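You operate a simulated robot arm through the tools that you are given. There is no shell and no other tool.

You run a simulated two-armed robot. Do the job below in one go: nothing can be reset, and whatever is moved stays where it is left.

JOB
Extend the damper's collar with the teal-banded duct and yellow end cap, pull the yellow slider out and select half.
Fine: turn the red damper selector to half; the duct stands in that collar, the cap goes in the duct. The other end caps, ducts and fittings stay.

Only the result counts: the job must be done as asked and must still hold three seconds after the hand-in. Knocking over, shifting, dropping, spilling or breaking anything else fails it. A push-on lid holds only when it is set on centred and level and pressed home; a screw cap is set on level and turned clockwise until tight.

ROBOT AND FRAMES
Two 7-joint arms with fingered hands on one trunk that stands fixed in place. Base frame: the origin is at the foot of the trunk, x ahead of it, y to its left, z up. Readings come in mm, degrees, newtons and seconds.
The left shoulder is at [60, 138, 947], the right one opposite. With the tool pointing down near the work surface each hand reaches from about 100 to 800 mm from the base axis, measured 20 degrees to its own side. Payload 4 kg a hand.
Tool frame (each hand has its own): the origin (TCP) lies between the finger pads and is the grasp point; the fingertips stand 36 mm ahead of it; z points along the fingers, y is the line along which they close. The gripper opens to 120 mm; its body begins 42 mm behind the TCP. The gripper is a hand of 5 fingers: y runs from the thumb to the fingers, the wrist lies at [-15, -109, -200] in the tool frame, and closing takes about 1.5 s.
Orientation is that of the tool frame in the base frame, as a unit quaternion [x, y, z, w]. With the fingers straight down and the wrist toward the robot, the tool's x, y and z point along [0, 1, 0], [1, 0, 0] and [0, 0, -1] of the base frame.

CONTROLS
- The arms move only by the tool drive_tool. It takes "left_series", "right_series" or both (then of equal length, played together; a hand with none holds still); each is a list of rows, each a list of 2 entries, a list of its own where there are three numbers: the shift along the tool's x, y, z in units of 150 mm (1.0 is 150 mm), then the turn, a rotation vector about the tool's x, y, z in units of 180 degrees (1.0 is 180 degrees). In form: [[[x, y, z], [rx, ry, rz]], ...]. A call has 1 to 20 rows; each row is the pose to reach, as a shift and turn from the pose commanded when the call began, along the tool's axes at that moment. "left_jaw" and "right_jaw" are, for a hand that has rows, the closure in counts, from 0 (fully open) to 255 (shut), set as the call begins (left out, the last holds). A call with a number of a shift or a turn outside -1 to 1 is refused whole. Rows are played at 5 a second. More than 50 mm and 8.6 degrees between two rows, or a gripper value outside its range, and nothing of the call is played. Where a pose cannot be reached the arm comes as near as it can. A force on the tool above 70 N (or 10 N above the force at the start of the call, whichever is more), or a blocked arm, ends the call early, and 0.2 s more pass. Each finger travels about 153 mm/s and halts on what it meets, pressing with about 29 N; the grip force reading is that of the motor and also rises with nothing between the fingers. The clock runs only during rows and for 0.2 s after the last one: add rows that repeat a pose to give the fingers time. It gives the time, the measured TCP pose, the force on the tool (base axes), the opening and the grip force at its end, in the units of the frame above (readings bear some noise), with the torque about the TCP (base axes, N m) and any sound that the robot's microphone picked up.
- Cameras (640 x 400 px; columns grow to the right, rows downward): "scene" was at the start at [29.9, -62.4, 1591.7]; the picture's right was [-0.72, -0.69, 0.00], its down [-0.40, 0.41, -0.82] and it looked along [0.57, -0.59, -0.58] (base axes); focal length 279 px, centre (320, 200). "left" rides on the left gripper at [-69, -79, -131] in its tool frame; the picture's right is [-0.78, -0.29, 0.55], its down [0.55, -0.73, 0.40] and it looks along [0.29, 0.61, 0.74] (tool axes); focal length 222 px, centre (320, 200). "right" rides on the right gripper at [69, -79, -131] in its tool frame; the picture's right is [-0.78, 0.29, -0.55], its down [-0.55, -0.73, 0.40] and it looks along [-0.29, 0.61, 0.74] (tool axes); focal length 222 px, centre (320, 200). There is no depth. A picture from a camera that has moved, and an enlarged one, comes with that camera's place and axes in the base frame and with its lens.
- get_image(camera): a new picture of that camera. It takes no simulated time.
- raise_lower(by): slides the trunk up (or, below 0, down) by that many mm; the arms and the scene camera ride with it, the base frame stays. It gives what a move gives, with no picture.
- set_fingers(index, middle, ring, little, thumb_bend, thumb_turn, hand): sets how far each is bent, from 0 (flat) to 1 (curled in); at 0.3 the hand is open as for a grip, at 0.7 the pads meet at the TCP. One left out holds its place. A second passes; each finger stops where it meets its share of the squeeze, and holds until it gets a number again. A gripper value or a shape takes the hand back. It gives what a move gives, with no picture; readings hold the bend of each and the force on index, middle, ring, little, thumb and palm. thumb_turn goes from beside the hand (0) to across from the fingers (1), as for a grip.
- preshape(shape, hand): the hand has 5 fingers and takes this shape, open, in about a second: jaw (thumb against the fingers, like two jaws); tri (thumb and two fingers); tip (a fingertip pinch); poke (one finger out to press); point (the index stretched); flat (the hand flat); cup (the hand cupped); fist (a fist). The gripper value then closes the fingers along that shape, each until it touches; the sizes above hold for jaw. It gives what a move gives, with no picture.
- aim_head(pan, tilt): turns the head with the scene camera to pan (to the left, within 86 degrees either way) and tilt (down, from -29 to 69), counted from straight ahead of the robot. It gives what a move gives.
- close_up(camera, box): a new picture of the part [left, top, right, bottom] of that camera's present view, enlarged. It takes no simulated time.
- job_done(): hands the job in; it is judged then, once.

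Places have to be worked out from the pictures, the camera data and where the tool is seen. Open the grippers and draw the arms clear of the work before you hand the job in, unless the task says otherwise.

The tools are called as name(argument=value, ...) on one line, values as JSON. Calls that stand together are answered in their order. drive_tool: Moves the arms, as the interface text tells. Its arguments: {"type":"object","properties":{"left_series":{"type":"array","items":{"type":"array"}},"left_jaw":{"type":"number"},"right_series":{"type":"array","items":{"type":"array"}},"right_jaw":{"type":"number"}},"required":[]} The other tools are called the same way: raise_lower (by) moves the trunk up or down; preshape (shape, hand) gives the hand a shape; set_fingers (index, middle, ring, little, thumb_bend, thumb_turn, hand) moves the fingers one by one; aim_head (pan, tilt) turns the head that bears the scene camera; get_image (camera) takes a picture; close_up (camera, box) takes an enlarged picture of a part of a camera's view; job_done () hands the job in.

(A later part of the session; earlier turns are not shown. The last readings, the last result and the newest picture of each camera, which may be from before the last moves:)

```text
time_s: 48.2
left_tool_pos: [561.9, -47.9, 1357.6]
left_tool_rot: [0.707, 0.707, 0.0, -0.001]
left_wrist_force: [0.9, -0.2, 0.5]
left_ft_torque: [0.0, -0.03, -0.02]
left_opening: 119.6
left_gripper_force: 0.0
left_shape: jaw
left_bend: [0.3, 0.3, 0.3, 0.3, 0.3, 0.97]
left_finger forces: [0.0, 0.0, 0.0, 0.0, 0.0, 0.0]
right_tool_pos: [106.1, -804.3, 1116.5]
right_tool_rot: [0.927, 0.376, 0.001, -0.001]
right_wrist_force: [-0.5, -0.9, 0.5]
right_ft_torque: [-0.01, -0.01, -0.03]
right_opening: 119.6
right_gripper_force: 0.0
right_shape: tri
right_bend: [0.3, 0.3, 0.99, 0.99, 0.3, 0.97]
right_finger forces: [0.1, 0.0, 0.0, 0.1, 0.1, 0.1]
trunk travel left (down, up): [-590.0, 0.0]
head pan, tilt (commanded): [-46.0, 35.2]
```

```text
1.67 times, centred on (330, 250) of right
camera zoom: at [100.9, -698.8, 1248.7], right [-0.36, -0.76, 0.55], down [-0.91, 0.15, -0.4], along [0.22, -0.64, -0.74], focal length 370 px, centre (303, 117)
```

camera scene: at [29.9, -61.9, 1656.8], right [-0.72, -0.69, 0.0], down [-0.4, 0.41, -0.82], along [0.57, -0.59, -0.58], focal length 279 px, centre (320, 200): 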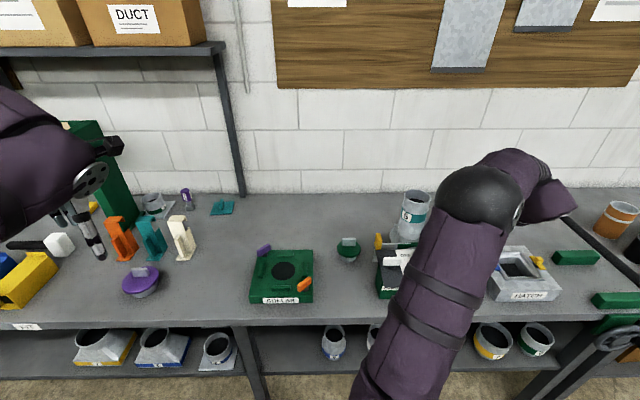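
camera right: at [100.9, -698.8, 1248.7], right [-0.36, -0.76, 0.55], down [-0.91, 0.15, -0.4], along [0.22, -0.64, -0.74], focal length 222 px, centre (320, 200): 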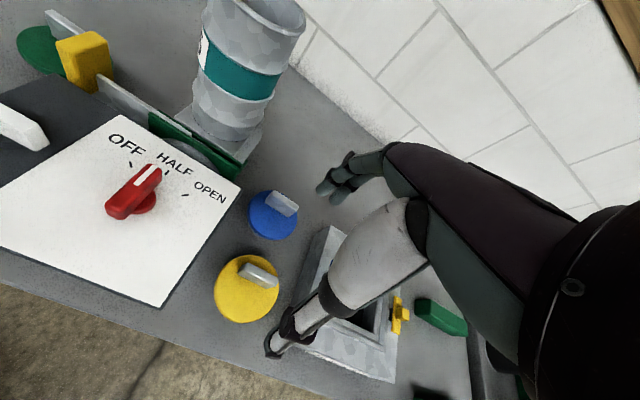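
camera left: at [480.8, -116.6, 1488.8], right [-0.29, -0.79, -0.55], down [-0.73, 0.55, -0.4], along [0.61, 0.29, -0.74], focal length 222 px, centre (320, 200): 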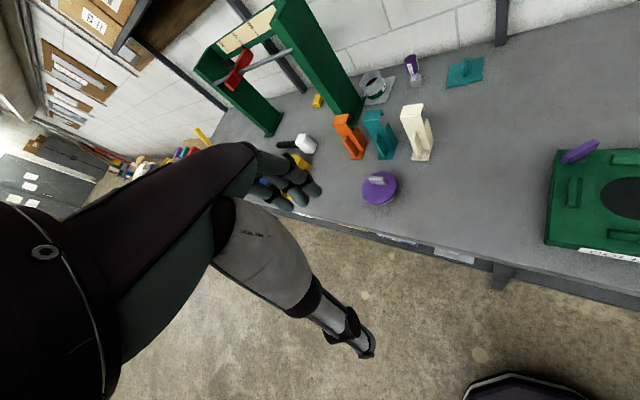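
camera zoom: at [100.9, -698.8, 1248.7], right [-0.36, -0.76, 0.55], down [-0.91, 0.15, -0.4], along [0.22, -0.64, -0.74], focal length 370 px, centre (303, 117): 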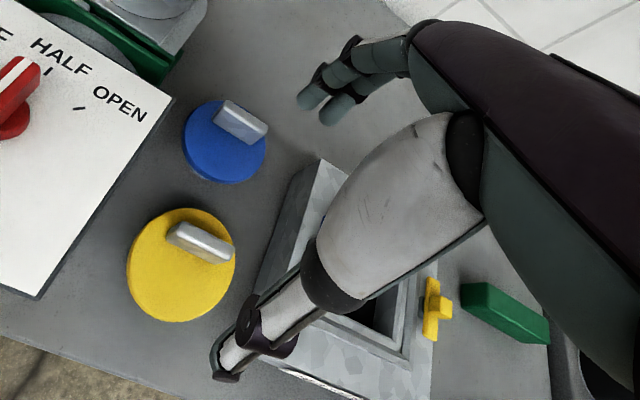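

Tri shape (thumb, index, middle) is right for the bar. I partly close it to avoid the blue cap behind, move above the handle (103, -813) and lower to about 1030.

drive_tool(right_jaw=90, right_series=[[[-0.03, 0.015, 0.1], [0, 0, 0]], [[-0.051, 0.029, 0.25], [0, 0, 0]], [[-0.051, 0.029, 0.42], [0, 0, 0]], [[-0.051, 0.029, 0.573], [0, 0, 0]], [[-0.051, 0.029, 0.573], [0, 0, 0]], [[-0.051, 0.029, 0.573], [0, 0, 0]]])

get_image(camera="right")

close_up(camera="right", box=[220, 160, 400, 360])

close_up(camera="scene", box=[400, 200, 540, 320])

```text
time_s: 49.6
left_tool_pos: [561.4, -47.5, 1357.6]
left_tool_rot: [0.707, 0.707, 0.0, 0.0]
left_wrist_force: [-0.3, 0.1, -0.2]
left_ft_torque: [-0.01, 0.0, 0.03]
left_opening: 119.9
left_gripper_force: 0.0
left_shape: jaw
left_bend: [0.3, 0.3, 0.3, 0.3, 0.3, 0.97]
left_finger forces: [0.0, 0.0, 0.0, 0.0, 0.1, 0.0]
right_tool_pos: [99.4, -815.8, 1031.3]
right_tool_rot: [0.927, 0.375, 0.0, -0.001]
right_wrist_force: [-1.0, -0.6, -0.2]
right_ft_torque: [0.02, 0.01, 0.01]
right_opening: 78.0
right_gripper_force: 0.2
right_shape: tri
right_bend: [0.36, 0.4, 0.99, 0.99, 0.44, 0.99]
right_finger forces: [0.0, 0.1, 0.0, 0.1, 0.1, 0.0]
trunk travel left (down, up): [-590.0, 0.0]
head pan, tilt (commanded): [-46.0, 35.2]
```

```text
taken
camera right: at [95.3, -708.7, 1162.6], right [-0.36, -0.76, 0.54], down [-0.91, 0.15, -0.4], along [0.22, -0.64, -0.74], focal length 222 px, centre (320, 200)
```

right: 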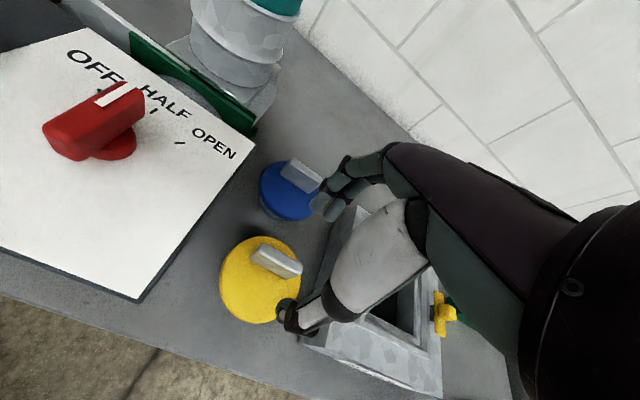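

```text
2.00 times, centred on (310, 260) of right
camera zoom: at [95.3, -708.7, 1162.6], right [-0.36, -0.76, 0.54], down [-0.91, 0.15, -0.4], along [0.22, -0.64, -0.74], focal length 444 px, centre (340, 80)
```

zoom: 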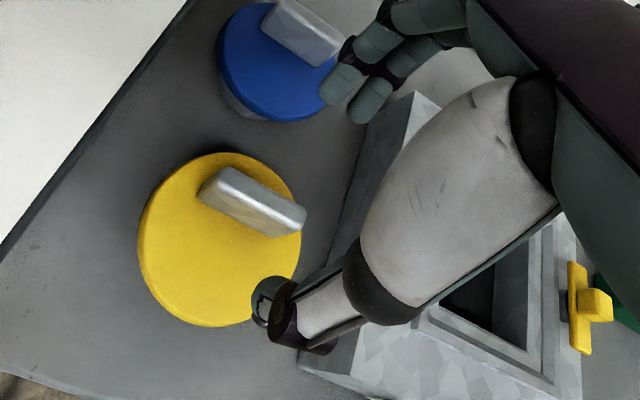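

```text
3.33 times, centred on (470, 260) of scene
camera zoom: at [30.0, -62.8, 1656.7], right [-0.72, -0.69, 0.0], down [-0.4, 0.41, -0.82], along [0.57, -0.59, -0.58], focal length 931 px, centre (-180, 0)
```

zoom: 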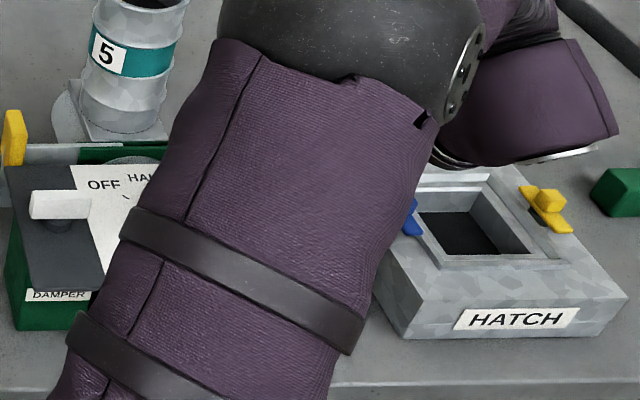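

Handle centre confirmed at about (103.8, -812.7); the hand needs +5 mm along its x. I descend so the fingertips end about 8 mm above the disc, straddling the bar.

drive_tool(right_series=[[[0.02, 0.003, 0.12], [0, 0, 0]], [[0.036, 0.005, 0.24], [0, 0, 0]], [[0.036, 0.005, 0.33], [0, 0, 0]], [[0.036, 0.005, 0.39], [0, 0, 0]], [[0.036, 0.005, 0.39], [0, 0, 0]]])

close_up(camera="right", box=[220, 160, 400, 360])

```text
time_s: 50.8
left_tool_pos: [560.7, -46.9, 1357.0]
left_tool_rot: [0.707, 0.707, 0.0, 0.0]
left_wrist_force: [0.2, -0.3, 0.5]
left_ft_torque: [0.03, -0.03, 0.01]
left_opening: 119.7
left_gripper_force: 0.0
left_shape: jaw
left_bend: [0.3, 0.3, 0.3, 0.3, 0.3, 0.97]
left_finger forces: [0.0, 0.0, 0.1, 0.0, 0.1, 0.0]
right_tool_pos: [103.2, -811.8, 974.0]
right_tool_rot: [0.927, 0.375, 0.0, -0.001]
right_wrist_force: [-0.8, -0.8, -0.5]
right_ft_torque: [0.01, -0.04, 0.02]
right_opening: 78.0
right_gripper_force: 0.0
right_shape: tri
right_bend: [0.36, 0.4, 0.99, 0.99, 0.44, 0.99]
right_finger forces: [0.0, 0.1, 0.0, 0.1, 0.0, 0.0]
trunk travel left (down, up): [-590.0, 0.0]
head pan, tilt (commanded): [-46.0, 35.2]
```

```text
2.00 times, centred on (310, 260) of right
camera zoom: at [99.1, -705.2, 1106.3], right [-0.36, -0.76, 0.55], down [-0.91, 0.15, -0.4], along [0.22, -0.64, -0.74], focal length 444 px, centre (340, 80)
```

zoom: 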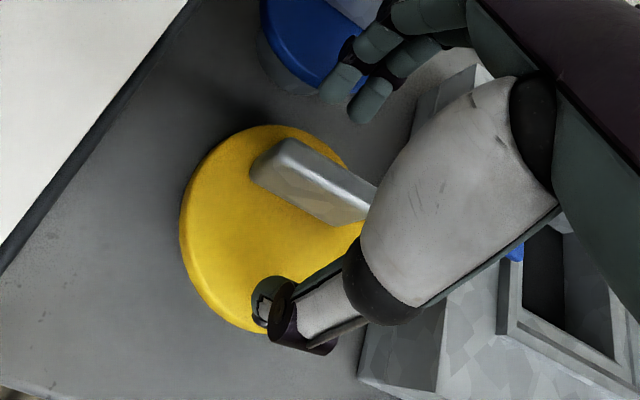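

No contact, and the bar lies between thumb and the two fingers. I close the pinch.

drive_tool(right_jaw=230, right_series=[[[0, 0, 0], [0, 0, 0]], [[0, 0, 0], [0, 0, 0]], [[0, 0, 0], [0, 0, 0]], [[0, 0, 0], [0, 0, 0]], [[0, 0, 0], [0, 0, 0]], [[0, 0, 0], [0, 0, 0]], [[0, 0, 0], [0, 0, 0]], [[0, 0, 0], [0, 0, 0]]])

close_up(camera="right", box=[220, 160, 400, 360])

```text
time_s: 52.6
left_tool_pos: [562.6, -45.9, 1357.0]
left_tool_rot: [0.707, 0.707, 0.0, 0.0]
left_wrist_force: [-0.8, -0.2, -0.1]
left_ft_torque: [0.02, -0.05, 0.02]
left_opening: 119.8
left_gripper_force: 0.1
left_shape: jaw
left_bend: [0.3, 0.3, 0.3, 0.3, 0.3, 0.97]
left_finger forces: [0.1, 0.0, 0.0, 0.0, 0.1, 0.1]
right_tool_pos: [105.0, -811.1, 974.5]
right_tool_rot: [0.927, 0.375, 0.001, -0.001]
right_wrist_force: [0.8, 0.3, -0.4]
right_ft_torque: [-0.02, 0.02, -0.02]
right_opening: 12.0
right_gripper_force: 0.0
right_shape: tri
right_bend: [0.63, 0.64, 0.99, 0.99, 0.7, 1.0]
right_finger forces: [0.2, 0.2, 0.0, 0.0, 0.2, 0.1]
trunk travel left (down, up): [-590.0, 0.0]
head pan, tilt (commanded): [-46.0, 35.2]
```

```text
2.00 times, centred on (310, 260) of right
camera zoom: at [99.1, -705.2, 1106.4], right [-0.36, -0.76, 0.54], down [-0.91, 0.15, -0.4], along [0.22, -0.64, -0.74], focal length 444 px, centre (340, 80)
```

zoom: 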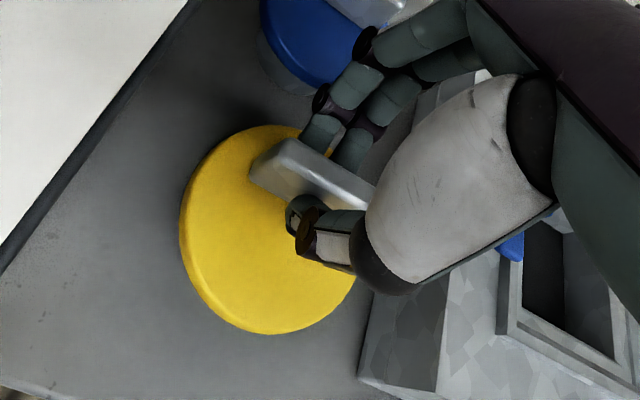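

The pads just touch the bar (opening 12 mm, force ≈0). I close fully for a firm pinch.

drive_tool(right_jaw=255, right_series=[[[0, 0, 0], [0, 0, 0]], [[0, 0, 0], [0, 0, 0]], [[0, 0, 0], [0, 0, 0]], [[0, 0, 0], [0, 0, 0]], [[0, 0, 0], [0, 0, 0]]])

close_up(camera="right", box=[220, 160, 400, 360])

```text
time_s: 53.8
left_tool_pos: [562.0, -46.9, 1357.7]
left_tool_rot: [0.707, 0.707, 0.0, 0.0]
left_wrist_force: [0.3, -0.6, 0.3]
left_ft_torque: [0.05, -0.01, -0.01]
left_opening: 119.6
left_gripper_force: 0.0
left_shape: jaw
left_bend: [0.3, 0.3, 0.3, 0.3, 0.3, 0.97]
left_finger forces: [0.0, 0.0, 0.0, 0.0, 0.0, 0.1]
right_tool_pos: [104.3, -811.4, 975.2]
right_tool_rot: [0.927, 0.376, 0.0, -0.002]
right_wrist_force: [-1.0, -0.8, 0.0]
right_ft_torque: [-0.01, -0.05, -0.03]
right_opening: 7.9
right_gripper_force: 29.0
right_shape: tri
right_bend: [0.71, 0.67, 1.0, 1.0, 0.71, 1.0]
right_finger forces: [13.2, 12.7, 0.0, 0.0, 25.7, 0.0]
trunk travel left (down, up): [-590.0, 0.0]
head pan, tilt (commanded): [-46.0, 35.2]
```

```text
2.00 times, centred on (310, 260) of right
camera zoom: at [99.1, -705.3, 1106.4], right [-0.36, -0.76, 0.54], down [-0.91, 0.15, -0.4], along [0.22, -0.64, -0.74], focal length 444 px, centre (340, 80)
```

zoom: 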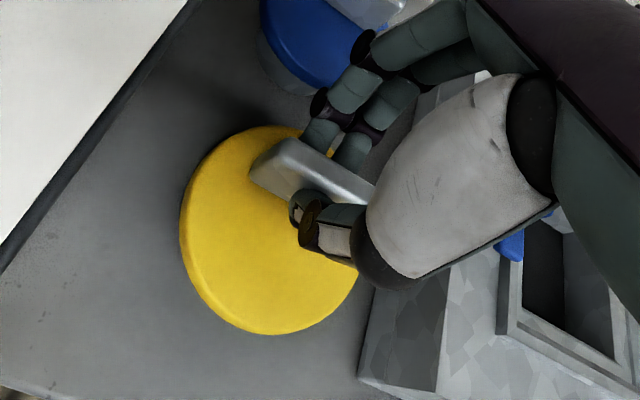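

Firm pinch: index 13 N, middle 13 N, thumb 26 N. I lift the cap slowly and check that it stays level.

drive_tool(right_series=[[[0, 0, -0.05], [0, 0, 0]], [[0, 0, -0.12], [0, 0, 0]], [[0, 0, -0.25], [0, 0, 0]], [[0, 0, -0.4], [0, 0, 0]], [[0, 0, -0.6], [0, 0, 0]], [[0, 0, -0.8], [0, 0, 0]], [[0, 0, -0.8], [0, 0, 0]]])

get_image(camera="right")

close_up(camera="right", box=[220, 160, 400, 360])

get_image(camera="scene")

```text
time_s: 55.4
left_tool_pos: [560.8, -47.4, 1358.6]
left_tool_rot: [0.708, 0.707, 0.0, 0.0]
left_wrist_force: [-0.7, 0.1, -0.1]
left_ft_torque: [0.02, 0.02, -0.03]
left_opening: 119.8
left_gripper_force: 0.0
left_shape: jaw
left_bend: [0.3, 0.3, 0.3, 0.3, 0.3, 0.97]
left_finger forces: [0.1, 0.0, 0.0, 0.0, 0.0, 0.0]
right_tool_pos: [103.3, -810.8, 1093.9]
right_tool_rot: [0.927, 0.375, 0.001, -0.002]
right_wrist_force: [-0.3, -0.3, -0.5]
right_ft_torque: [0.03, -0.03, 0.01]
right_opening: 7.9
right_gripper_force: 29.2
right_shape: tri
right_bend: [0.71, 0.67, 1.0, 1.0, 0.71, 1.0]
right_finger forces: [13.1, 12.7, 0.0, 0.0, 25.9, 0.0]
trunk travel left (down, up): [-590.0, 0.0]
head pan, tilt (commanded): [-46.0, 35.2]
```

```text
taken
camera right: at [98.9, -704.5, 1226.4], right [-0.36, -0.76, 0.54], down [-0.91, 0.15, -0.4], along [0.22, -0.64, -0.74], focal length 222 px, centre (320, 200)
```

right: 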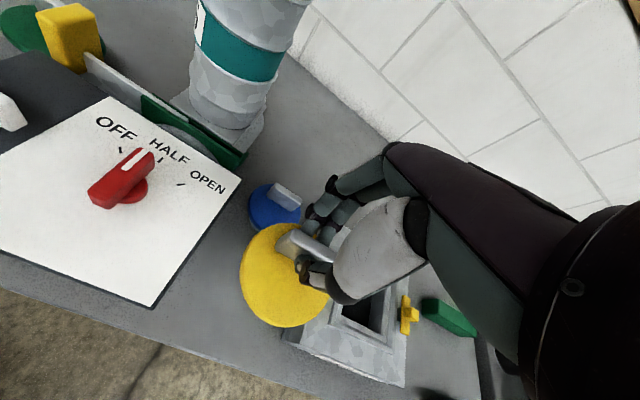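

```text
2.00 times, centred on (310, 260) of right
camera zoom: at [98.9, -704.5, 1226.4], right [-0.36, -0.76, 0.54], down [-0.91, 0.15, -0.4], along [0.22, -0.64, -0.74], focal length 444 px, centre (340, 80)
```

zoom: 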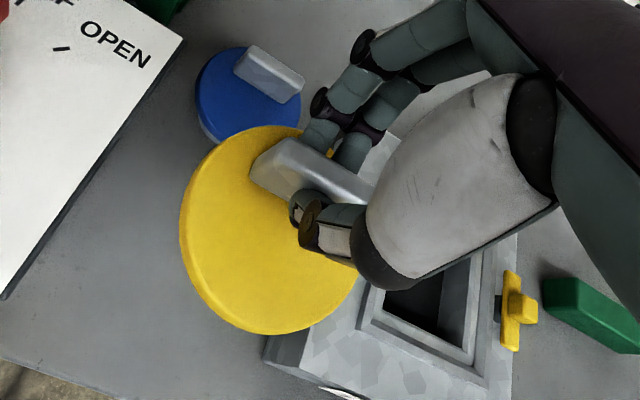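

```text
taken
camera scene: at [30.0, -63.2, 1656.7], right [-0.72, -0.69, 0.0], down [-0.4, 0.41, -0.82], along [0.57, -0.59, -0.58], focal length 279 px, centre (320, 200)
```

scene: 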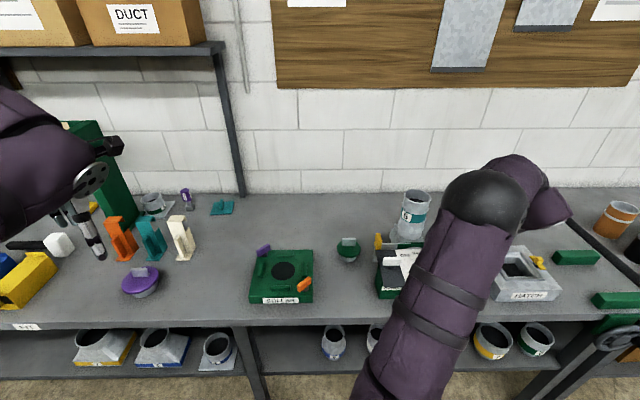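

The cap came up level and unchanged in the hand (disc centre at about (-1, -12) in tool x,y). I raise it well above the duct rim and start moving toward the duct.

drive_tool(right_series=[[[0, 0, -0.2], [0, 0, 0]], [[0, 0, -0.45], [0, 0, 0]], [[0, 0, -0.7], [0, 0, 0]], [[0.05, 0.05, -0.95], [0, 0, 0]], [[0.2, 0.2, -1.0], [0, 0, 0.02]], [[0.35, 0.35, -1.0], [0, 0, 0.04]], [[0.35, 0.35, -1.0], [0, 0, 0.04]]])

get_image(camera="right")

```text
time_s: 57.0
left_tool_pos: [560.9, -46.5, 1357.0]
left_tool_rot: [0.708, 0.707, 0.0, 0.0]
left_wrist_force: [-1.0, -0.6, 0.5]
left_ft_torque: [0.01, 0.01, 0.0]
left_opening: 119.8
left_gripper_force: 0.0
left_shape: jaw
left_bend: [0.3, 0.3, 0.3, 0.3, 0.3, 0.97]
left_finger forces: [0.0, 0.0, 0.0, 0.0, 0.1, 0.0]
right_tool_pos: [175.1, -812.9, 1245.2]
right_tool_rot: [0.949, 0.316, 0.001, -0.001]
right_wrist_force: [1.1, -0.2, -0.2]
right_ft_torque: [0.0, -0.05, 0.0]
right_opening: 7.4
right_gripper_force: 28.5
right_shape: tri
right_bend: [0.71, 0.67, 1.0, 1.0, 0.71, 1.0]
right_finger forces: [13.2, 12.8, 0.0, 0.1, 25.9, 0.0]
trunk travel left (down, up): [-590.0, 0.0]
head pan, tilt (commanded): [-46.0, 35.2]
```

```text
taken
camera right: at [183.5, -707.2, 1377.0], right [-0.45, -0.7, 0.55], down [-0.88, 0.26, -0.4], along [0.14, -0.66, -0.74], focal length 222 px, centre (320, 200)
```

right: 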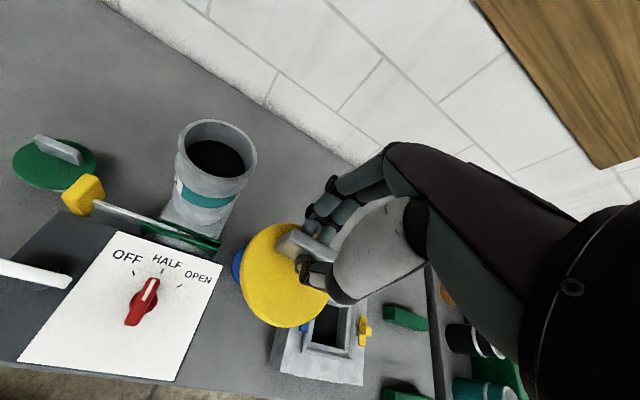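

A good view of the duct mouth and the knob from here; I zoom on both.

close_up(camera="right", box=[150, 100, 290, 250])

close_up(camera="right", box=[80, 220, 230, 380])

```text
2.67 times, centred on (220, 175) of right
camera zoom: at [183.5, -707.2, 1377.0], right [-0.45, -0.7, 0.55], down [-0.88, 0.26, -0.4], along [0.14, -0.66, -0.74], focal length 592 px, centre (587, 267)
```

zoom: 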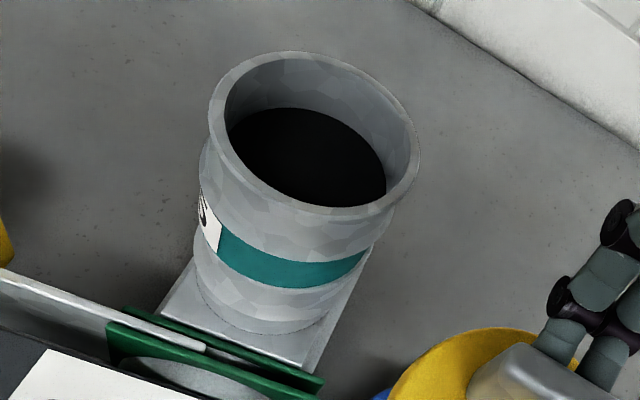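

```text
2.50 times, centred on (155, 300) of right
camera zoom: at [183.5, -707.2, 1377.0], right [-0.45, -0.7, 0.55], down [-0.88, 0.26, -0.4], along [0.14, -0.66, -0.74], focal length 555 px, centre (732, -50)
```

zoom: 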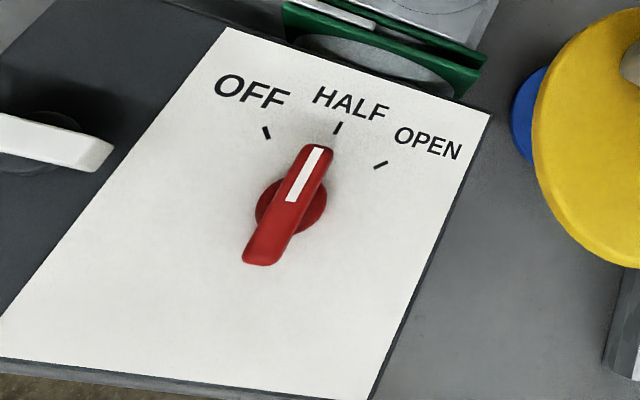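

Duct mouth centre ≈ (319.5, -812), rim z ≈ 1147; the knob reads HALF within about 2°. I bring the cap over the duct, plug bottom about 18 mm above the rim.

drive_tool(right_series=[[[0.05, 0.05, -0.1], [0, 0, 0.01]], [[0.25, 0.22, -0.1], [0, 0, 0.02]], [[0.45, 0.39, -0.1], [0, 0, 0.035]], [[0.63, 0.54, -0.1], [0, 0, 0.05]], [[0.769, 0.653, -0.1], [0, 0, 0.0556]], [[0.769, 0.653, -0.1], [0, 0, 0.0556]]])

get_image(camera="right")

close_up(camera="right", box=[200, 180, 380, 360])

get_image(camera="scene")

```text
time_s: 58.4
left_tool_pos: [561.4, -47.0, 1358.4]
left_tool_rot: [0.708, 0.707, 0.0, 0.0]
left_wrist_force: [0.2, -0.5, 0.1]
left_ft_torque: [0.01, 0.01, -0.01]
left_opening: 119.5
left_gripper_force: 0.0
left_shape: jaw
left_bend: [0.3, 0.3, 0.3, 0.3, 0.3, 0.97]
left_finger forces: [0.0, 0.0, 0.0, 0.0, 0.0, 0.0]
right_tool_pos: [325.6, -820.4, 1260.6]
right_tool_rot: [0.973, 0.231, 0.0, -0.001]
right_wrist_force: [-0.5, -0.3, -1.4]
right_ft_torque: [-0.02, 0.02, 0.0]
right_opening: 7.5
right_gripper_force: 29.6
right_shape: tri
right_bend: [0.71, 0.67, 1.0, 1.0, 0.71, 1.0]
right_finger forces: [13.2, 12.8, 0.0, 0.0, 25.9, 0.0]
trunk travel left (down, up): [-590.0, 0.0]
head pan, tilt (commanded): [-46.0, 35.2]
```

```text
taken
camera right: at [353.2, -718.0, 1392.6], right [-0.57, -0.62, 0.55], down [-0.82, 0.41, -0.4], along [0.02, -0.67, -0.74], focal length 222 px, centre (320, 200)
```

right: 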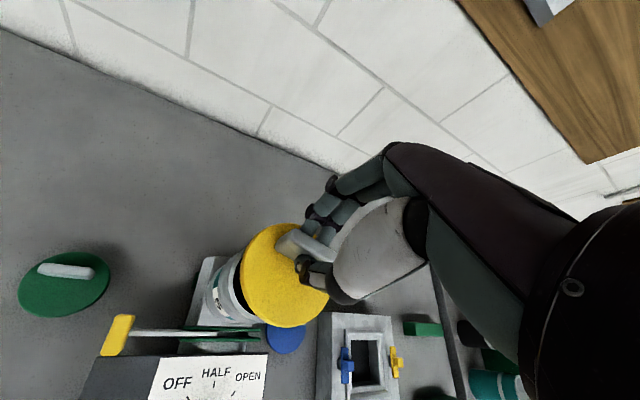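

```text
2.22 times, centred on (290, 270) of right
camera zoom: at [353.2, -718.0, 1392.6], right [-0.57, -0.62, 0.55], down [-0.82, 0.41, -0.4], along [0.02, -0.67, -0.74], focal length 494 px, centre (387, 44)
```

zoom: 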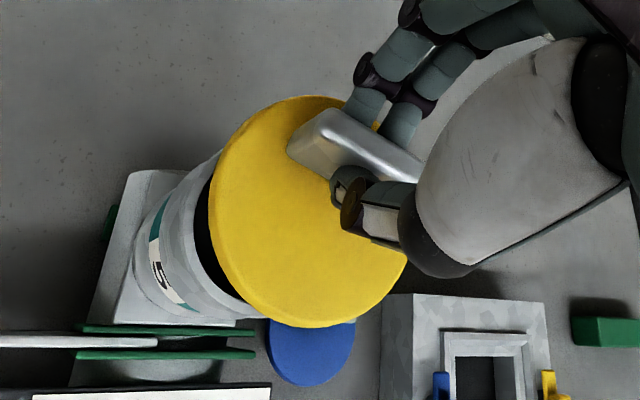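

```text
taken
camera scene: at [29.5, -62.5, 1656.7], right [-0.72, -0.69, 0.0], down [-0.4, 0.41, -0.82], along [0.57, -0.59, -0.58], focal length 279 px, centre (320, 200)
```

scene: 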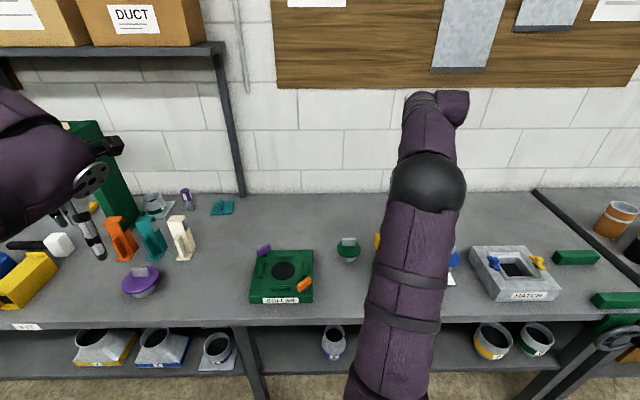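

I zoom in on the gap between disc and duct rim for the final alignment.

close_up(camera="right", box=[205, 220, 305, 330])

```text
3.64 times, centred on (255, 275) of right
camera zoom: at [353.2, -718.0, 1392.6], right [-0.57, -0.62, 0.55], down [-0.82, 0.41, -0.4], along [0.02, -0.67, -0.74], focal length 808 px, centre (556, -73)
```

zoom: 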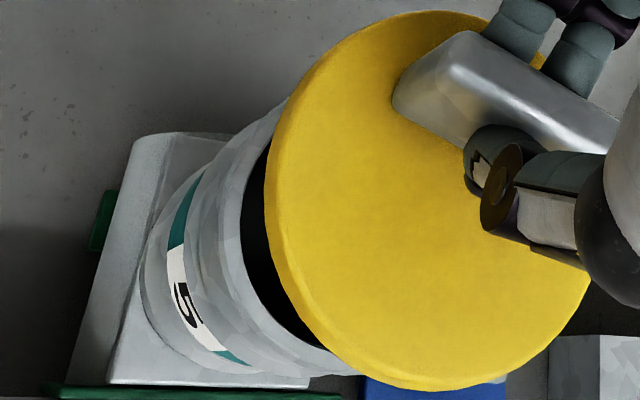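

Both ellipse fits agree: the disc is within about 2 mm of the duct axis. I shift by that and lower 30 mm so the plug starts into the mouth, watching force.

drive_tool(right_series=[[[-0.01, 0.009, 0.03], [0, 0, 0]], [[-0.01, 0.009, 0.08], [0, 0, 0]], [[-0.01, 0.009, 0.13], [0, 0, 0]], [[-0.01, 0.009, 0.17], [0, 0, 0]], [[-0.01, 0.009, 0.2], [0, 0, 0]], [[-0.01, 0.009, 0.2], [0, 0, 0]]])

close_up(camera="right", box=[205, 220, 305, 330])

```text
time_s: 59.8
left_tool_pos: [561.2, -46.9, 1357.2]
left_tool_rot: [0.708, 0.707, 0.0, 0.0]
left_wrist_force: [-0.8, 0.2, 1.1]
left_ft_torque: [0.01, 0.02, -0.01]
left_opening: 119.6
left_gripper_force: 0.0
left_shape: jaw
left_bend: [0.3, 0.3, 0.3, 0.3, 0.3, 0.97]
left_finger forces: [0.1, 0.1, 0.0, 0.0, 0.0, 0.0]
right_tool_pos: [328.0, -824.1, 1229.9]
right_tool_rot: [0.973, 0.232, 0.001, -0.001]
right_wrist_force: [-0.2, 0.5, -1.3]
right_ft_torque: [-0.03, -0.01, 0.0]
right_opening: 7.7
right_gripper_force: 29.3
right_shape: tri
right_bend: [0.71, 0.67, 1.0, 1.0, 0.71, 1.0]
right_finger forces: [13.2, 12.8, 0.0, 0.1, 25.9, 0.0]
trunk travel left (down, up): [-590.0, 0.0]
head pan, tilt (commanded): [-46.0, 35.2]
```

```text
3.64 times, centred on (255, 275) of right
camera zoom: at [354.6, -721.4, 1361.5], right [-0.57, -0.62, 0.55], down [-0.82, 0.41, -0.4], along [0.02, -0.67, -0.74], focal length 808 px, centre (556, -73)
```

zoom: 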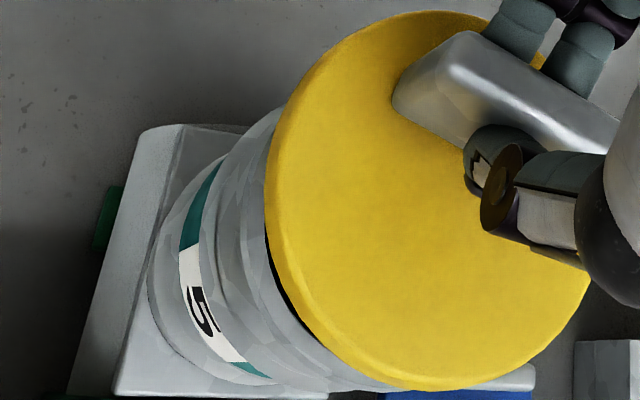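

The plug has entered the mouth without contact; the disc sits about 3 mm off toward tool +x/+y. I correct that and lower another 12 mm.

drive_tool(right_series=[[[-0.013, -0.014, 0.01], [0, 0, 0]], [[-0.013, -0.014, 0.04], [0, 0, 0]], [[-0.013, -0.014, 0.08], [0, 0, 0]], [[-0.013, -0.014, 0.08], [0, 0, 0]]])

close_up(camera="right", box=[205, 220, 305, 330])

```text
time_s: 60.8
left_tool_pos: [561.6, -46.0, 1357.3]
left_tool_rot: [0.706, 0.708, 0.001, 0.0]
left_wrist_force: [-0.7, 0.7, -0.3]
left_ft_torque: [0.05, 0.01, 0.0]
left_opening: 119.8
left_gripper_force: 0.1
left_shape: jaw
left_bend: [0.3, 0.3, 0.3, 0.3, 0.3, 0.97]
left_finger forces: [0.0, 0.1, 0.0, 0.0, 0.0, 0.0]
right_tool_pos: [326.0, -822.9, 1215.6]
right_tool_rot: [0.973, 0.233, 0.0, -0.001]
right_wrist_force: [0.1, -0.8, -1.7]
right_ft_torque: [-0.02, 0.01, 0.03]
right_opening: 7.6
right_gripper_force: 29.5
right_shape: tri
right_bend: [0.71, 0.67, 1.0, 1.0, 0.71, 1.0]
right_finger forces: [13.1, 12.7, 0.1, 0.1, 25.8, 0.1]
trunk travel left (down, up): [-590.0, 0.0]
head pan, tilt (commanded): [-46.0, 35.2]
```

```text
3.64 times, centred on (255, 275) of right
camera zoom: at [352.5, -721.0, 1348.6], right [-0.57, -0.62, 0.55], down [-0.82, 0.41, -0.4], along [0.02, -0.67, -0.74], focal length 808 px, centre (556, -73)
```

zoom: 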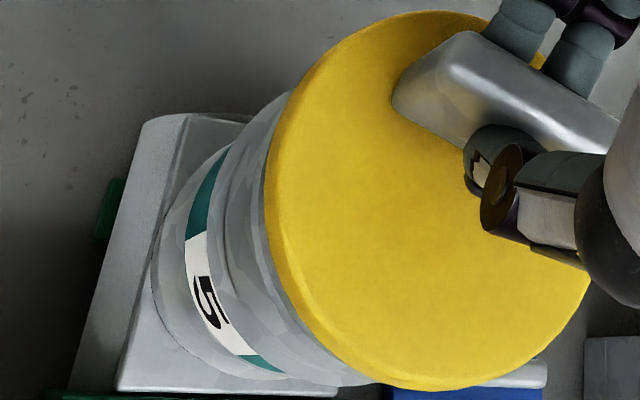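

Now coaxial within about 1 mm and still no contact. I lower on until the disc meets the rim.

drive_tool(right_series=[[[-0.003, 0, 0.03], [0, 0, 0]], [[-0.003, 0, 0.06], [0, 0, 0]], [[-0.003, 0, 0.08], [0, 0, 0]], [[-0.003, 0, 0.08], [0, 0, 0]]])

close_up(camera="right", box=[205, 220, 305, 330])

```text
time_s: 61.8
left_tool_pos: [560.4, -45.2, 1358.5]
left_tool_rot: [0.707, 0.707, 0.0, 0.001]
left_wrist_force: [-0.4, -0.1, -0.4]
left_ft_torque: [-0.02, 0.04, 0.02]
left_opening: 119.8
left_gripper_force: 0.0
left_shape: jaw
left_bend: [0.3, 0.3, 0.3, 0.3, 0.3, 0.97]
left_finger forces: [0.0, 0.0, 0.0, 0.0, 0.0, 0.0]
right_tool_pos: [326.9, -823.7, 1208.5]
right_tool_rot: [0.973, 0.232, 0.001, 0.003]
right_wrist_force: [0.2, -3.6, 21.1]
right_ft_torque: [-0.13, -0.06, -0.02]
right_opening: 9.1
right_gripper_force: 28.9
right_shape: tri
right_bend: [0.71, 0.66, 1.0, 1.0, 0.71, 1.0]
right_finger forces: [17.4, 16.9, 0.0, 0.0, 30.5, 0.0]
trunk travel left (down, up): [-590.0, 0.0]
head pan, tilt (commanded): [-46.0, 35.2]
```

```text
3.64 times, centred on (255, 275) of right
camera zoom: at [352.2, -719.7, 1340.9], right [-0.57, -0.61, 0.55], down [-0.82, 0.41, -0.4], along [0.02, -0.68, -0.73], focal length 808 px, centre (556, -73)
```

zoom: 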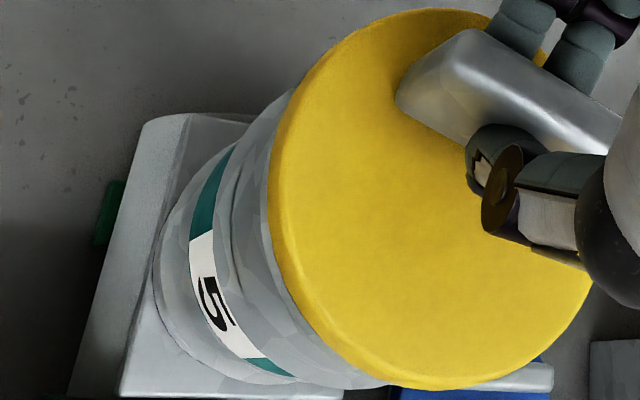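

Contact at TCP z ≈ 1208 with 21 N. I press a little further in steps to see whether the plug slides home.

drive_tool(right_series=[[[-0.003, 0, 0.02], [0, 0, 0]], [[-0.003, 0, 0.04], [0, 0, 0]], [[-0.003, 0, 0.05], [0, 0, 0]], [[-0.003, 0, 0.05], [0, 0, 0]]])

close_up(camera="right", box=[205, 220, 305, 330])

```text
time_s: 62.8
left_tool_pos: [560.4, -43.4, 1358.2]
left_tool_rot: [0.707, 0.708, 0.0, 0.002]
left_wrist_force: [0.3, 0.5, 0.5]
left_ft_torque: [0.01, -0.01, -0.02]
left_opening: 119.5
left_gripper_force: 0.0
left_shape: jaw
left_bend: [0.3, 0.3, 0.3, 0.3, 0.3, 0.97]
left_finger forces: [0.0, 0.0, 0.0, 0.1, 0.1, 0.1]
right_tool_pos: [326.1, -823.1, 1206.8]
right_tool_rot: [0.973, 0.232, 0.004, 0.007]
right_wrist_force: [2.3, -3.3, 44.6]
right_ft_torque: [-0.16, -0.13, 0.02]
right_opening: 11.8
right_gripper_force: 29.3
right_shape: tri
right_bend: [0.72, 0.66, 1.0, 1.0, 0.72, 1.0]
right_finger forces: [20.1, 19.1, 0.0, 0.0, 35.2, 0.1]
trunk travel left (down, up): [-590.0, 0.0]
head pan, tilt (commanded): [-46.0, 35.2]
```

```text
3.64 times, centred on (255, 275) of right
camera zoom: at [351.0, -718.2, 1338.5], right [-0.57, -0.61, 0.55], down [-0.82, 0.4, -0.41], along [0.03, -0.69, -0.73], focal length 808 px, centre (556, -73)
```

zoom: 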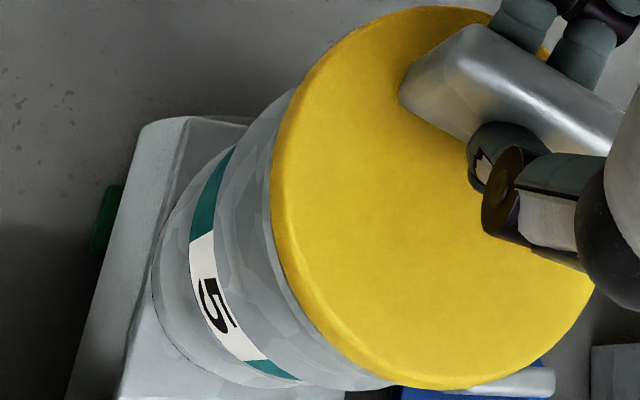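

Force rises to 45 N with no further travel, which suggests it is home. I zoom in tightly on the seam between disc and duct rim.

close_up(camera="right", box=[228, 270, 288, 330])

close_up(camera="right", box=[225, 220, 285, 280])

```text
6.67 times, centred on (258, 300) of right
camera zoom: at [351.0, -718.2, 1338.5], right [-0.57, -0.61, 0.55], down [-0.82, 0.4, -0.41], along [0.03, -0.69, -0.73], focal length 1481 px, centre (733, -467)
```

zoom: 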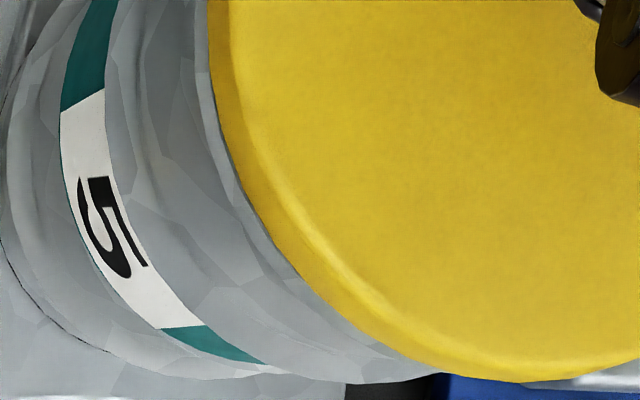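

```text
6.67 times, centred on (255, 250) of right
camera zoom: at [351.0, -718.2, 1338.5], right [-0.57, -0.61, 0.55], down [-0.82, 0.4, -0.41], along [0.03, -0.69, -0.73], focal length 1481 px, centre (753, -133)
```

zoom: 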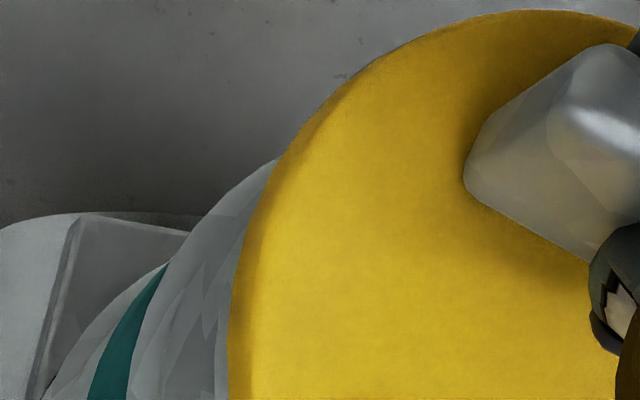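

The disc lies right on the duct rim all around with no dark gap. I ease the pressing force, then open the pinch while holding position.

drive_tool(right_series=[[[-0.003, 0, -0.02], [0, 0, 0]], [[-0.003, 0, -0.045], [0, 0, 0]], [[-0.003, 0, -0.045], [0, 0, 0]]])

drive_tool(right_jaw=150, right_series=[[[0, 0, 0], [0, 0, 0]], [[0, 0, 0], [0, 0, 0]], [[0, 0, 0], [0, 0, 0]], [[0, 0, 0], [0, 0, 0]], [[0, 0, 0], [0, 0, 0]], [[0, 0, 0], [0, 0, 0]]])

close_up(camera="right", box=[205, 180, 365, 340])

```text
time_s: 63.6
left_tool_pos: [559.9, -44.9, 1357.1]
left_tool_rot: [0.707, 0.708, 0.0, 0.001]
left_wrist_force: [-0.9, 0.0, -0.3]
left_ft_torque: [0.0, 0.01, 0.0]
left_opening: 119.6
left_gripper_force: 0.1
left_shape: jaw
left_bend: [0.3, 0.3, 0.3, 0.3, 0.3, 0.97]
left_finger forces: [0.0, 0.0, 0.1, 0.0, 0.1, 0.0]
right_tool_pos: [325.7, -823.6, 1208.2]
right_tool_rot: [0.973, 0.233, 0.001, 0.002]
right_wrist_force: [2.4, -3.5, 28.1]
right_ft_torque: [-0.14, -0.13, -0.02]
right_opening: 11.3
right_gripper_force: 28.8
right_shape: tri
right_bend: [0.72, 0.66, 1.0, 1.0, 0.72, 1.0]
right_finger forces: [19.0, 17.5, 0.1, 0.0, 32.3, 0.0]
trunk travel left (down, up): [-590.0, 0.0]
head pan, tilt (commanded): [-46.0, 35.2]
```

```text
time_s: 65.0
left_tool_pos: [562.1, -47.9, 1357.9]
left_tool_rot: [0.708, 0.707, 0.0, 0.0]
left_wrist_force: [0.6, 0.2, -0.6]
left_ft_torque: [0.01, 0.0, 0.01]
left_opening: 119.5
left_gripper_force: 0.1
left_shape: jaw
left_bend: [0.3, 0.3, 0.3, 0.3, 0.3, 0.97]
left_finger forces: [0.0, 0.1, 0.0, 0.0, 0.0, 0.0]
right_tool_pos: [325.1, -823.9, 1204.3]
right_tool_rot: [0.973, 0.233, 0.0, -0.001]
right_wrist_force: [-0.5, -0.2, 0.6]
right_ft_torque: [0.01, -0.01, 0.0]
right_opening: 49.4
right_gripper_force: 0.1
right_shape: tri
right_bend: [0.46, 0.5, 0.99, 0.99, 0.64, 1.0]
right_finger forces: [0.0, 0.0, 0.0, 0.0, 0.0, 0.0]
trunk travel left (down, up): [-590.0, 0.0]
head pan, tilt (commanded): [-46.0, 35.2]
```

```text
2.50 times, centred on (285, 260) of right
camera zoom: at [352.5, -721.6, 1337.3], right [-0.57, -0.62, 0.55], down [-0.82, 0.41, -0.4], along [0.02, -0.67, -0.74], focal length 555 px, centre (408, 50)
```

zoom: 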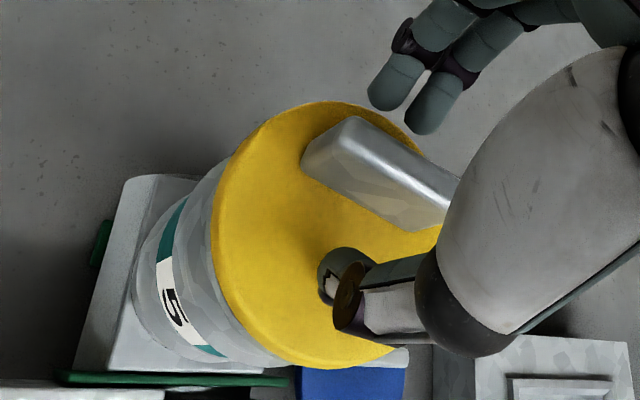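

Released; the cap stays on. I lift straight up and look from above.

drive_tool(right_jaw=90, right_series=[[[0, 0, -0.05], [0, 0, 0]], [[0, 0, -0.15], [0, 0, 0]], [[0, 0, -0.3], [0, 0, 0]], [[0, 0, -0.5], [0, 0, 0]], [[0, 0, -0.65], [0, 0, 0]], [[0, 0, -0.65], [0, 0, 0]]])

get_image(camera="right")

close_up(camera="right", box=[190, 190, 330, 350])

```text
time_s: 66.4
left_tool_pos: [560.6, -47.6, 1356.9]
left_tool_rot: [0.707, 0.707, -0.001, 0.0]
left_wrist_force: [1.4, 0.5, -0.6]
left_ft_torque: [0.01, 0.0, 0.0]
left_opening: 119.6
left_gripper_force: 0.0
left_shape: jaw
left_bend: [0.3, 0.3, 0.3, 0.3, 0.3, 0.97]
left_finger forces: [0.0, 0.1, 0.0, 0.0, 0.0, 0.1]
right_tool_pos: [326.4, -823.1, 1303.5]
right_tool_rot: [0.972, 0.233, 0.001, -0.001]
right_wrist_force: [-0.6, 0.6, 0.1]
right_ft_torque: [0.01, 0.01, 0.0]
right_opening: 77.4
right_gripper_force: 0.1
right_shape: tri
right_bend: [0.36, 0.4, 0.99, 0.99, 0.44, 1.0]
right_finger forces: [0.0, 0.0, 0.0, 0.0, 0.1, 0.0]
trunk travel left (down, up): [-590.0, 0.0]
head pan, tilt (commanded): [-46.0, 35.2]
```

```text
taken
camera right: at [353.3, -720.8, 1434.3], right [-0.57, -0.62, 0.54], down [-0.82, 0.41, -0.4], along [0.02, -0.67, -0.74], focal length 222 px, centre (320, 200)
```

right: 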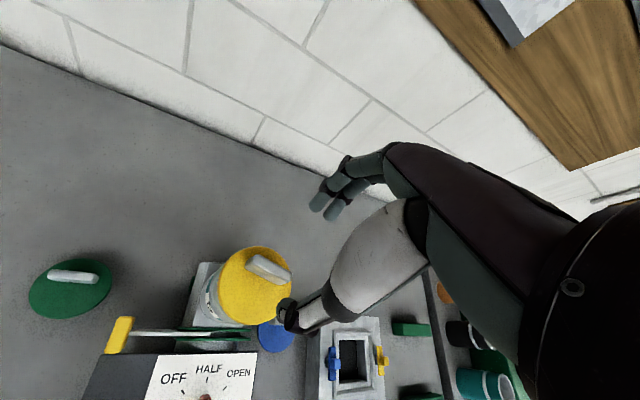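

```text
2.50 times, centred on (260, 270) of right
camera zoom: at [353.3, -720.8, 1434.3], right [-0.57, -0.62, 0.54], down [-0.82, 0.41, -0.4], along [0.02, -0.67, -0.74], focal length 555 px, centre (470, 25)
```

zoom: 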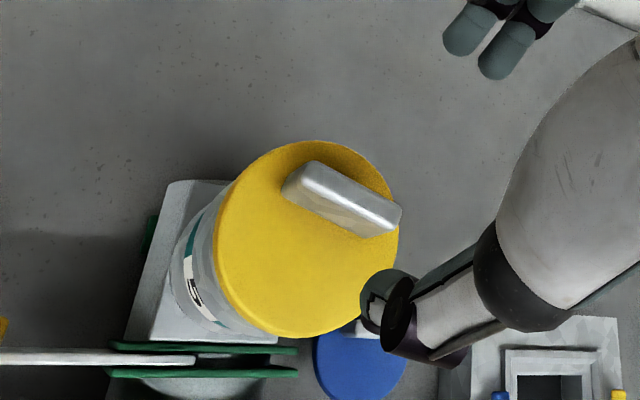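

The cap sits on the duct. I move the arm aside to the right so the scene camera can check that it is level and seated.

drive_tool(right_series=[[[-0.2, -0.15, -0.1], [0, 0, 0]], [[-0.4, -0.31, -0.2], [0, 0, 0]], [[-0.6, -0.47, -0.2], [0, 0, 0]], [[-0.77, -0.6, -0.2], [0, 0, 0]], [[-0.937, -0.733, -0.2], [0, 0, 0]], [[-0.937, -0.733, -0.2], [0, 0, 0]]])

get_image(camera="scene")

close_up(camera="scene", box=[380, 165, 450, 260])

get_image(camera="right")

close_up(camera="right", box=[140, 90, 300, 260])

```text
time_s: 67.8
left_tool_pos: [562.0, -47.1, 1357.8]
left_tool_rot: [0.707, 0.707, 0.0, 0.0]
left_wrist_force: [0.2, 0.2, 0.2]
left_ft_torque: [0.01, -0.01, 0.01]
left_opening: 119.6
left_gripper_force: 0.1
left_shape: jaw
left_bend: [0.3, 0.3, 0.3, 0.3, 0.3, 0.97]
left_finger forces: [0.0, 0.0, 0.0, 0.0, 0.0, 0.0]
right_tool_pos: [149.3, -791.2, 1331.6]
right_tool_rot: [0.973, 0.232, 0.0, -0.002]
right_wrist_force: [0.6, 0.7, -0.2]
right_ft_torque: [0.01, 0.05, 0.0]
right_opening: 77.0
right_gripper_force: 0.1
right_shape: tri
right_bend: [0.36, 0.4, 0.99, 0.99, 0.44, 1.0]
right_finger forces: [0.0, 0.0, 0.0, 0.0, 0.0, 0.1]
trunk travel left (down, up): [-590.0, 0.0]
head pan, tilt (commanded): [-46.0, 35.2]
```

```text
taken
camera scene: at [30.6, -62.6, 1656.7], right [-0.72, -0.7, 0.0], down [-0.4, 0.41, -0.82], along [0.57, -0.59, -0.58], focal length 279 px, centre (320, 200)
```

scene: 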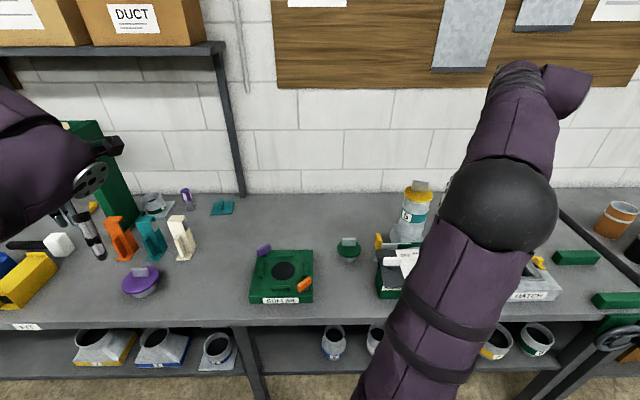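

```text
4.21 times, centred on (415, 212) of scene
camera zoom: at [30.6, -62.6, 1656.7], right [-0.72, -0.7, 0.0], down [-0.4, 0.41, -0.82], along [0.57, -0.59, -0.58], focal length 1176 px, centre (-80, 147)
```

zoom: 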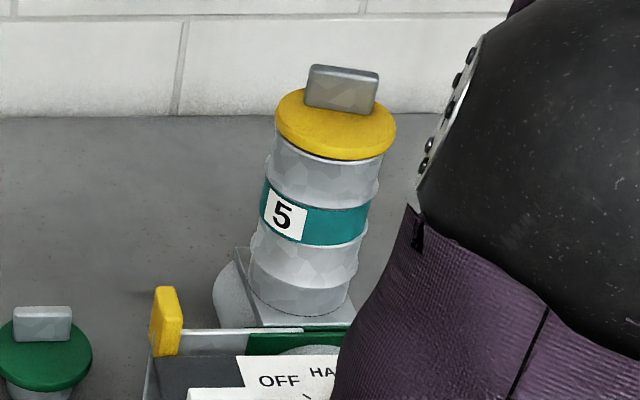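

```text
taken
camera right: at [175.8, -687.7, 1463.6], right [-0.57, -0.62, 0.55], down [-0.82, 0.41, -0.4], along [0.02, -0.67, -0.74], focal length 222 px, centre (320, 200)
```

right: 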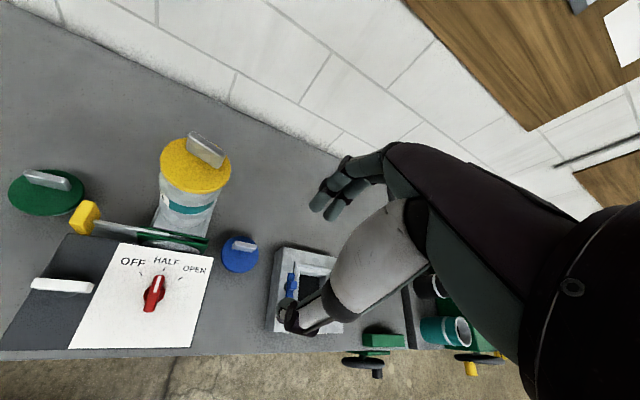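

```text
2.35 times, centred on (220, 175) of right
camera zoom: at [175.8, -687.7, 1463.6], right [-0.57, -0.62, 0.55], down [-0.82, 0.41, -0.4], along [0.02, -0.67, -0.74], focal length 523 px, centre (555, 259)
```

zoom: 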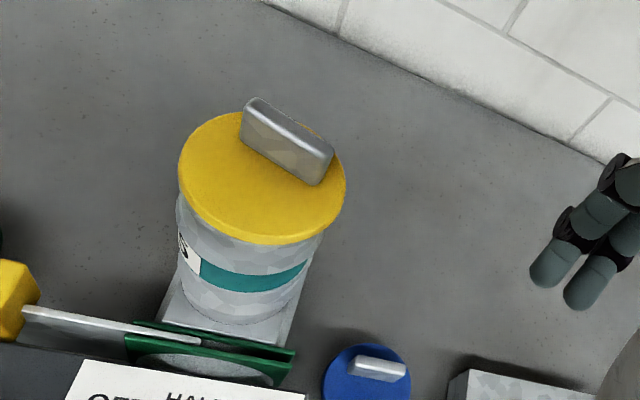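

The cap appears level on the duct. I zoom on the seam from the scene camera.

close_up(camera="scene", box=[398, 175, 434, 215])

close_up(camera="scene", box=[395, 200, 440, 245])

```text
10.00 times, centred on (416, 195) of scene
camera zoom: at [30.6, -62.6, 1656.7], right [-0.72, -0.7, 0.0], down [-0.4, 0.41, -0.82], along [0.57, -0.59, -0.58], focal length 2793 px, centre (-640, 250)
```

zoom: 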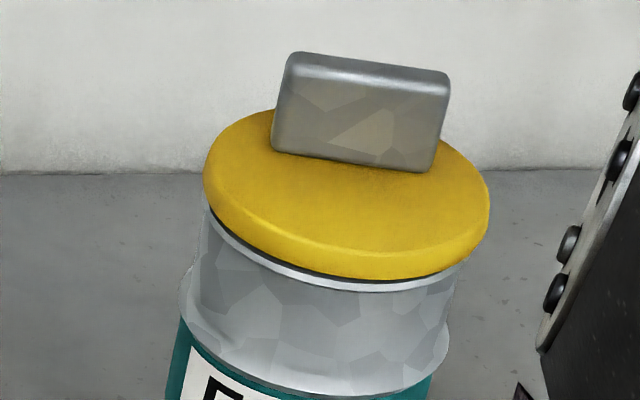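

```text
8.89 times, centred on (418, 222) of scene
camera zoom: at [30.6, -62.6, 1656.7], right [-0.72, -0.7, 0.0], down [-0.4, 0.41, -0.82], along [0.57, -0.59, -0.58], focal length 2482 px, centre (-547, 0)
```

zoom: 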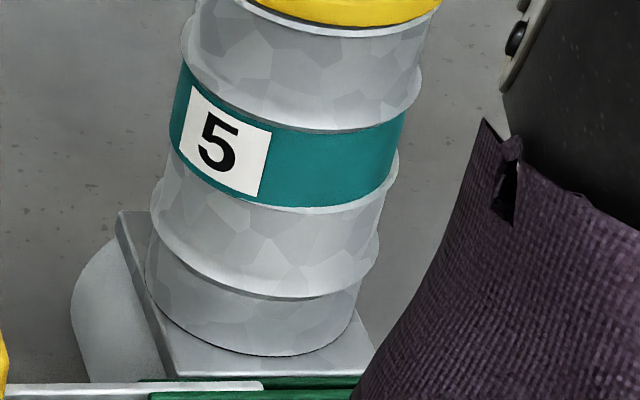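

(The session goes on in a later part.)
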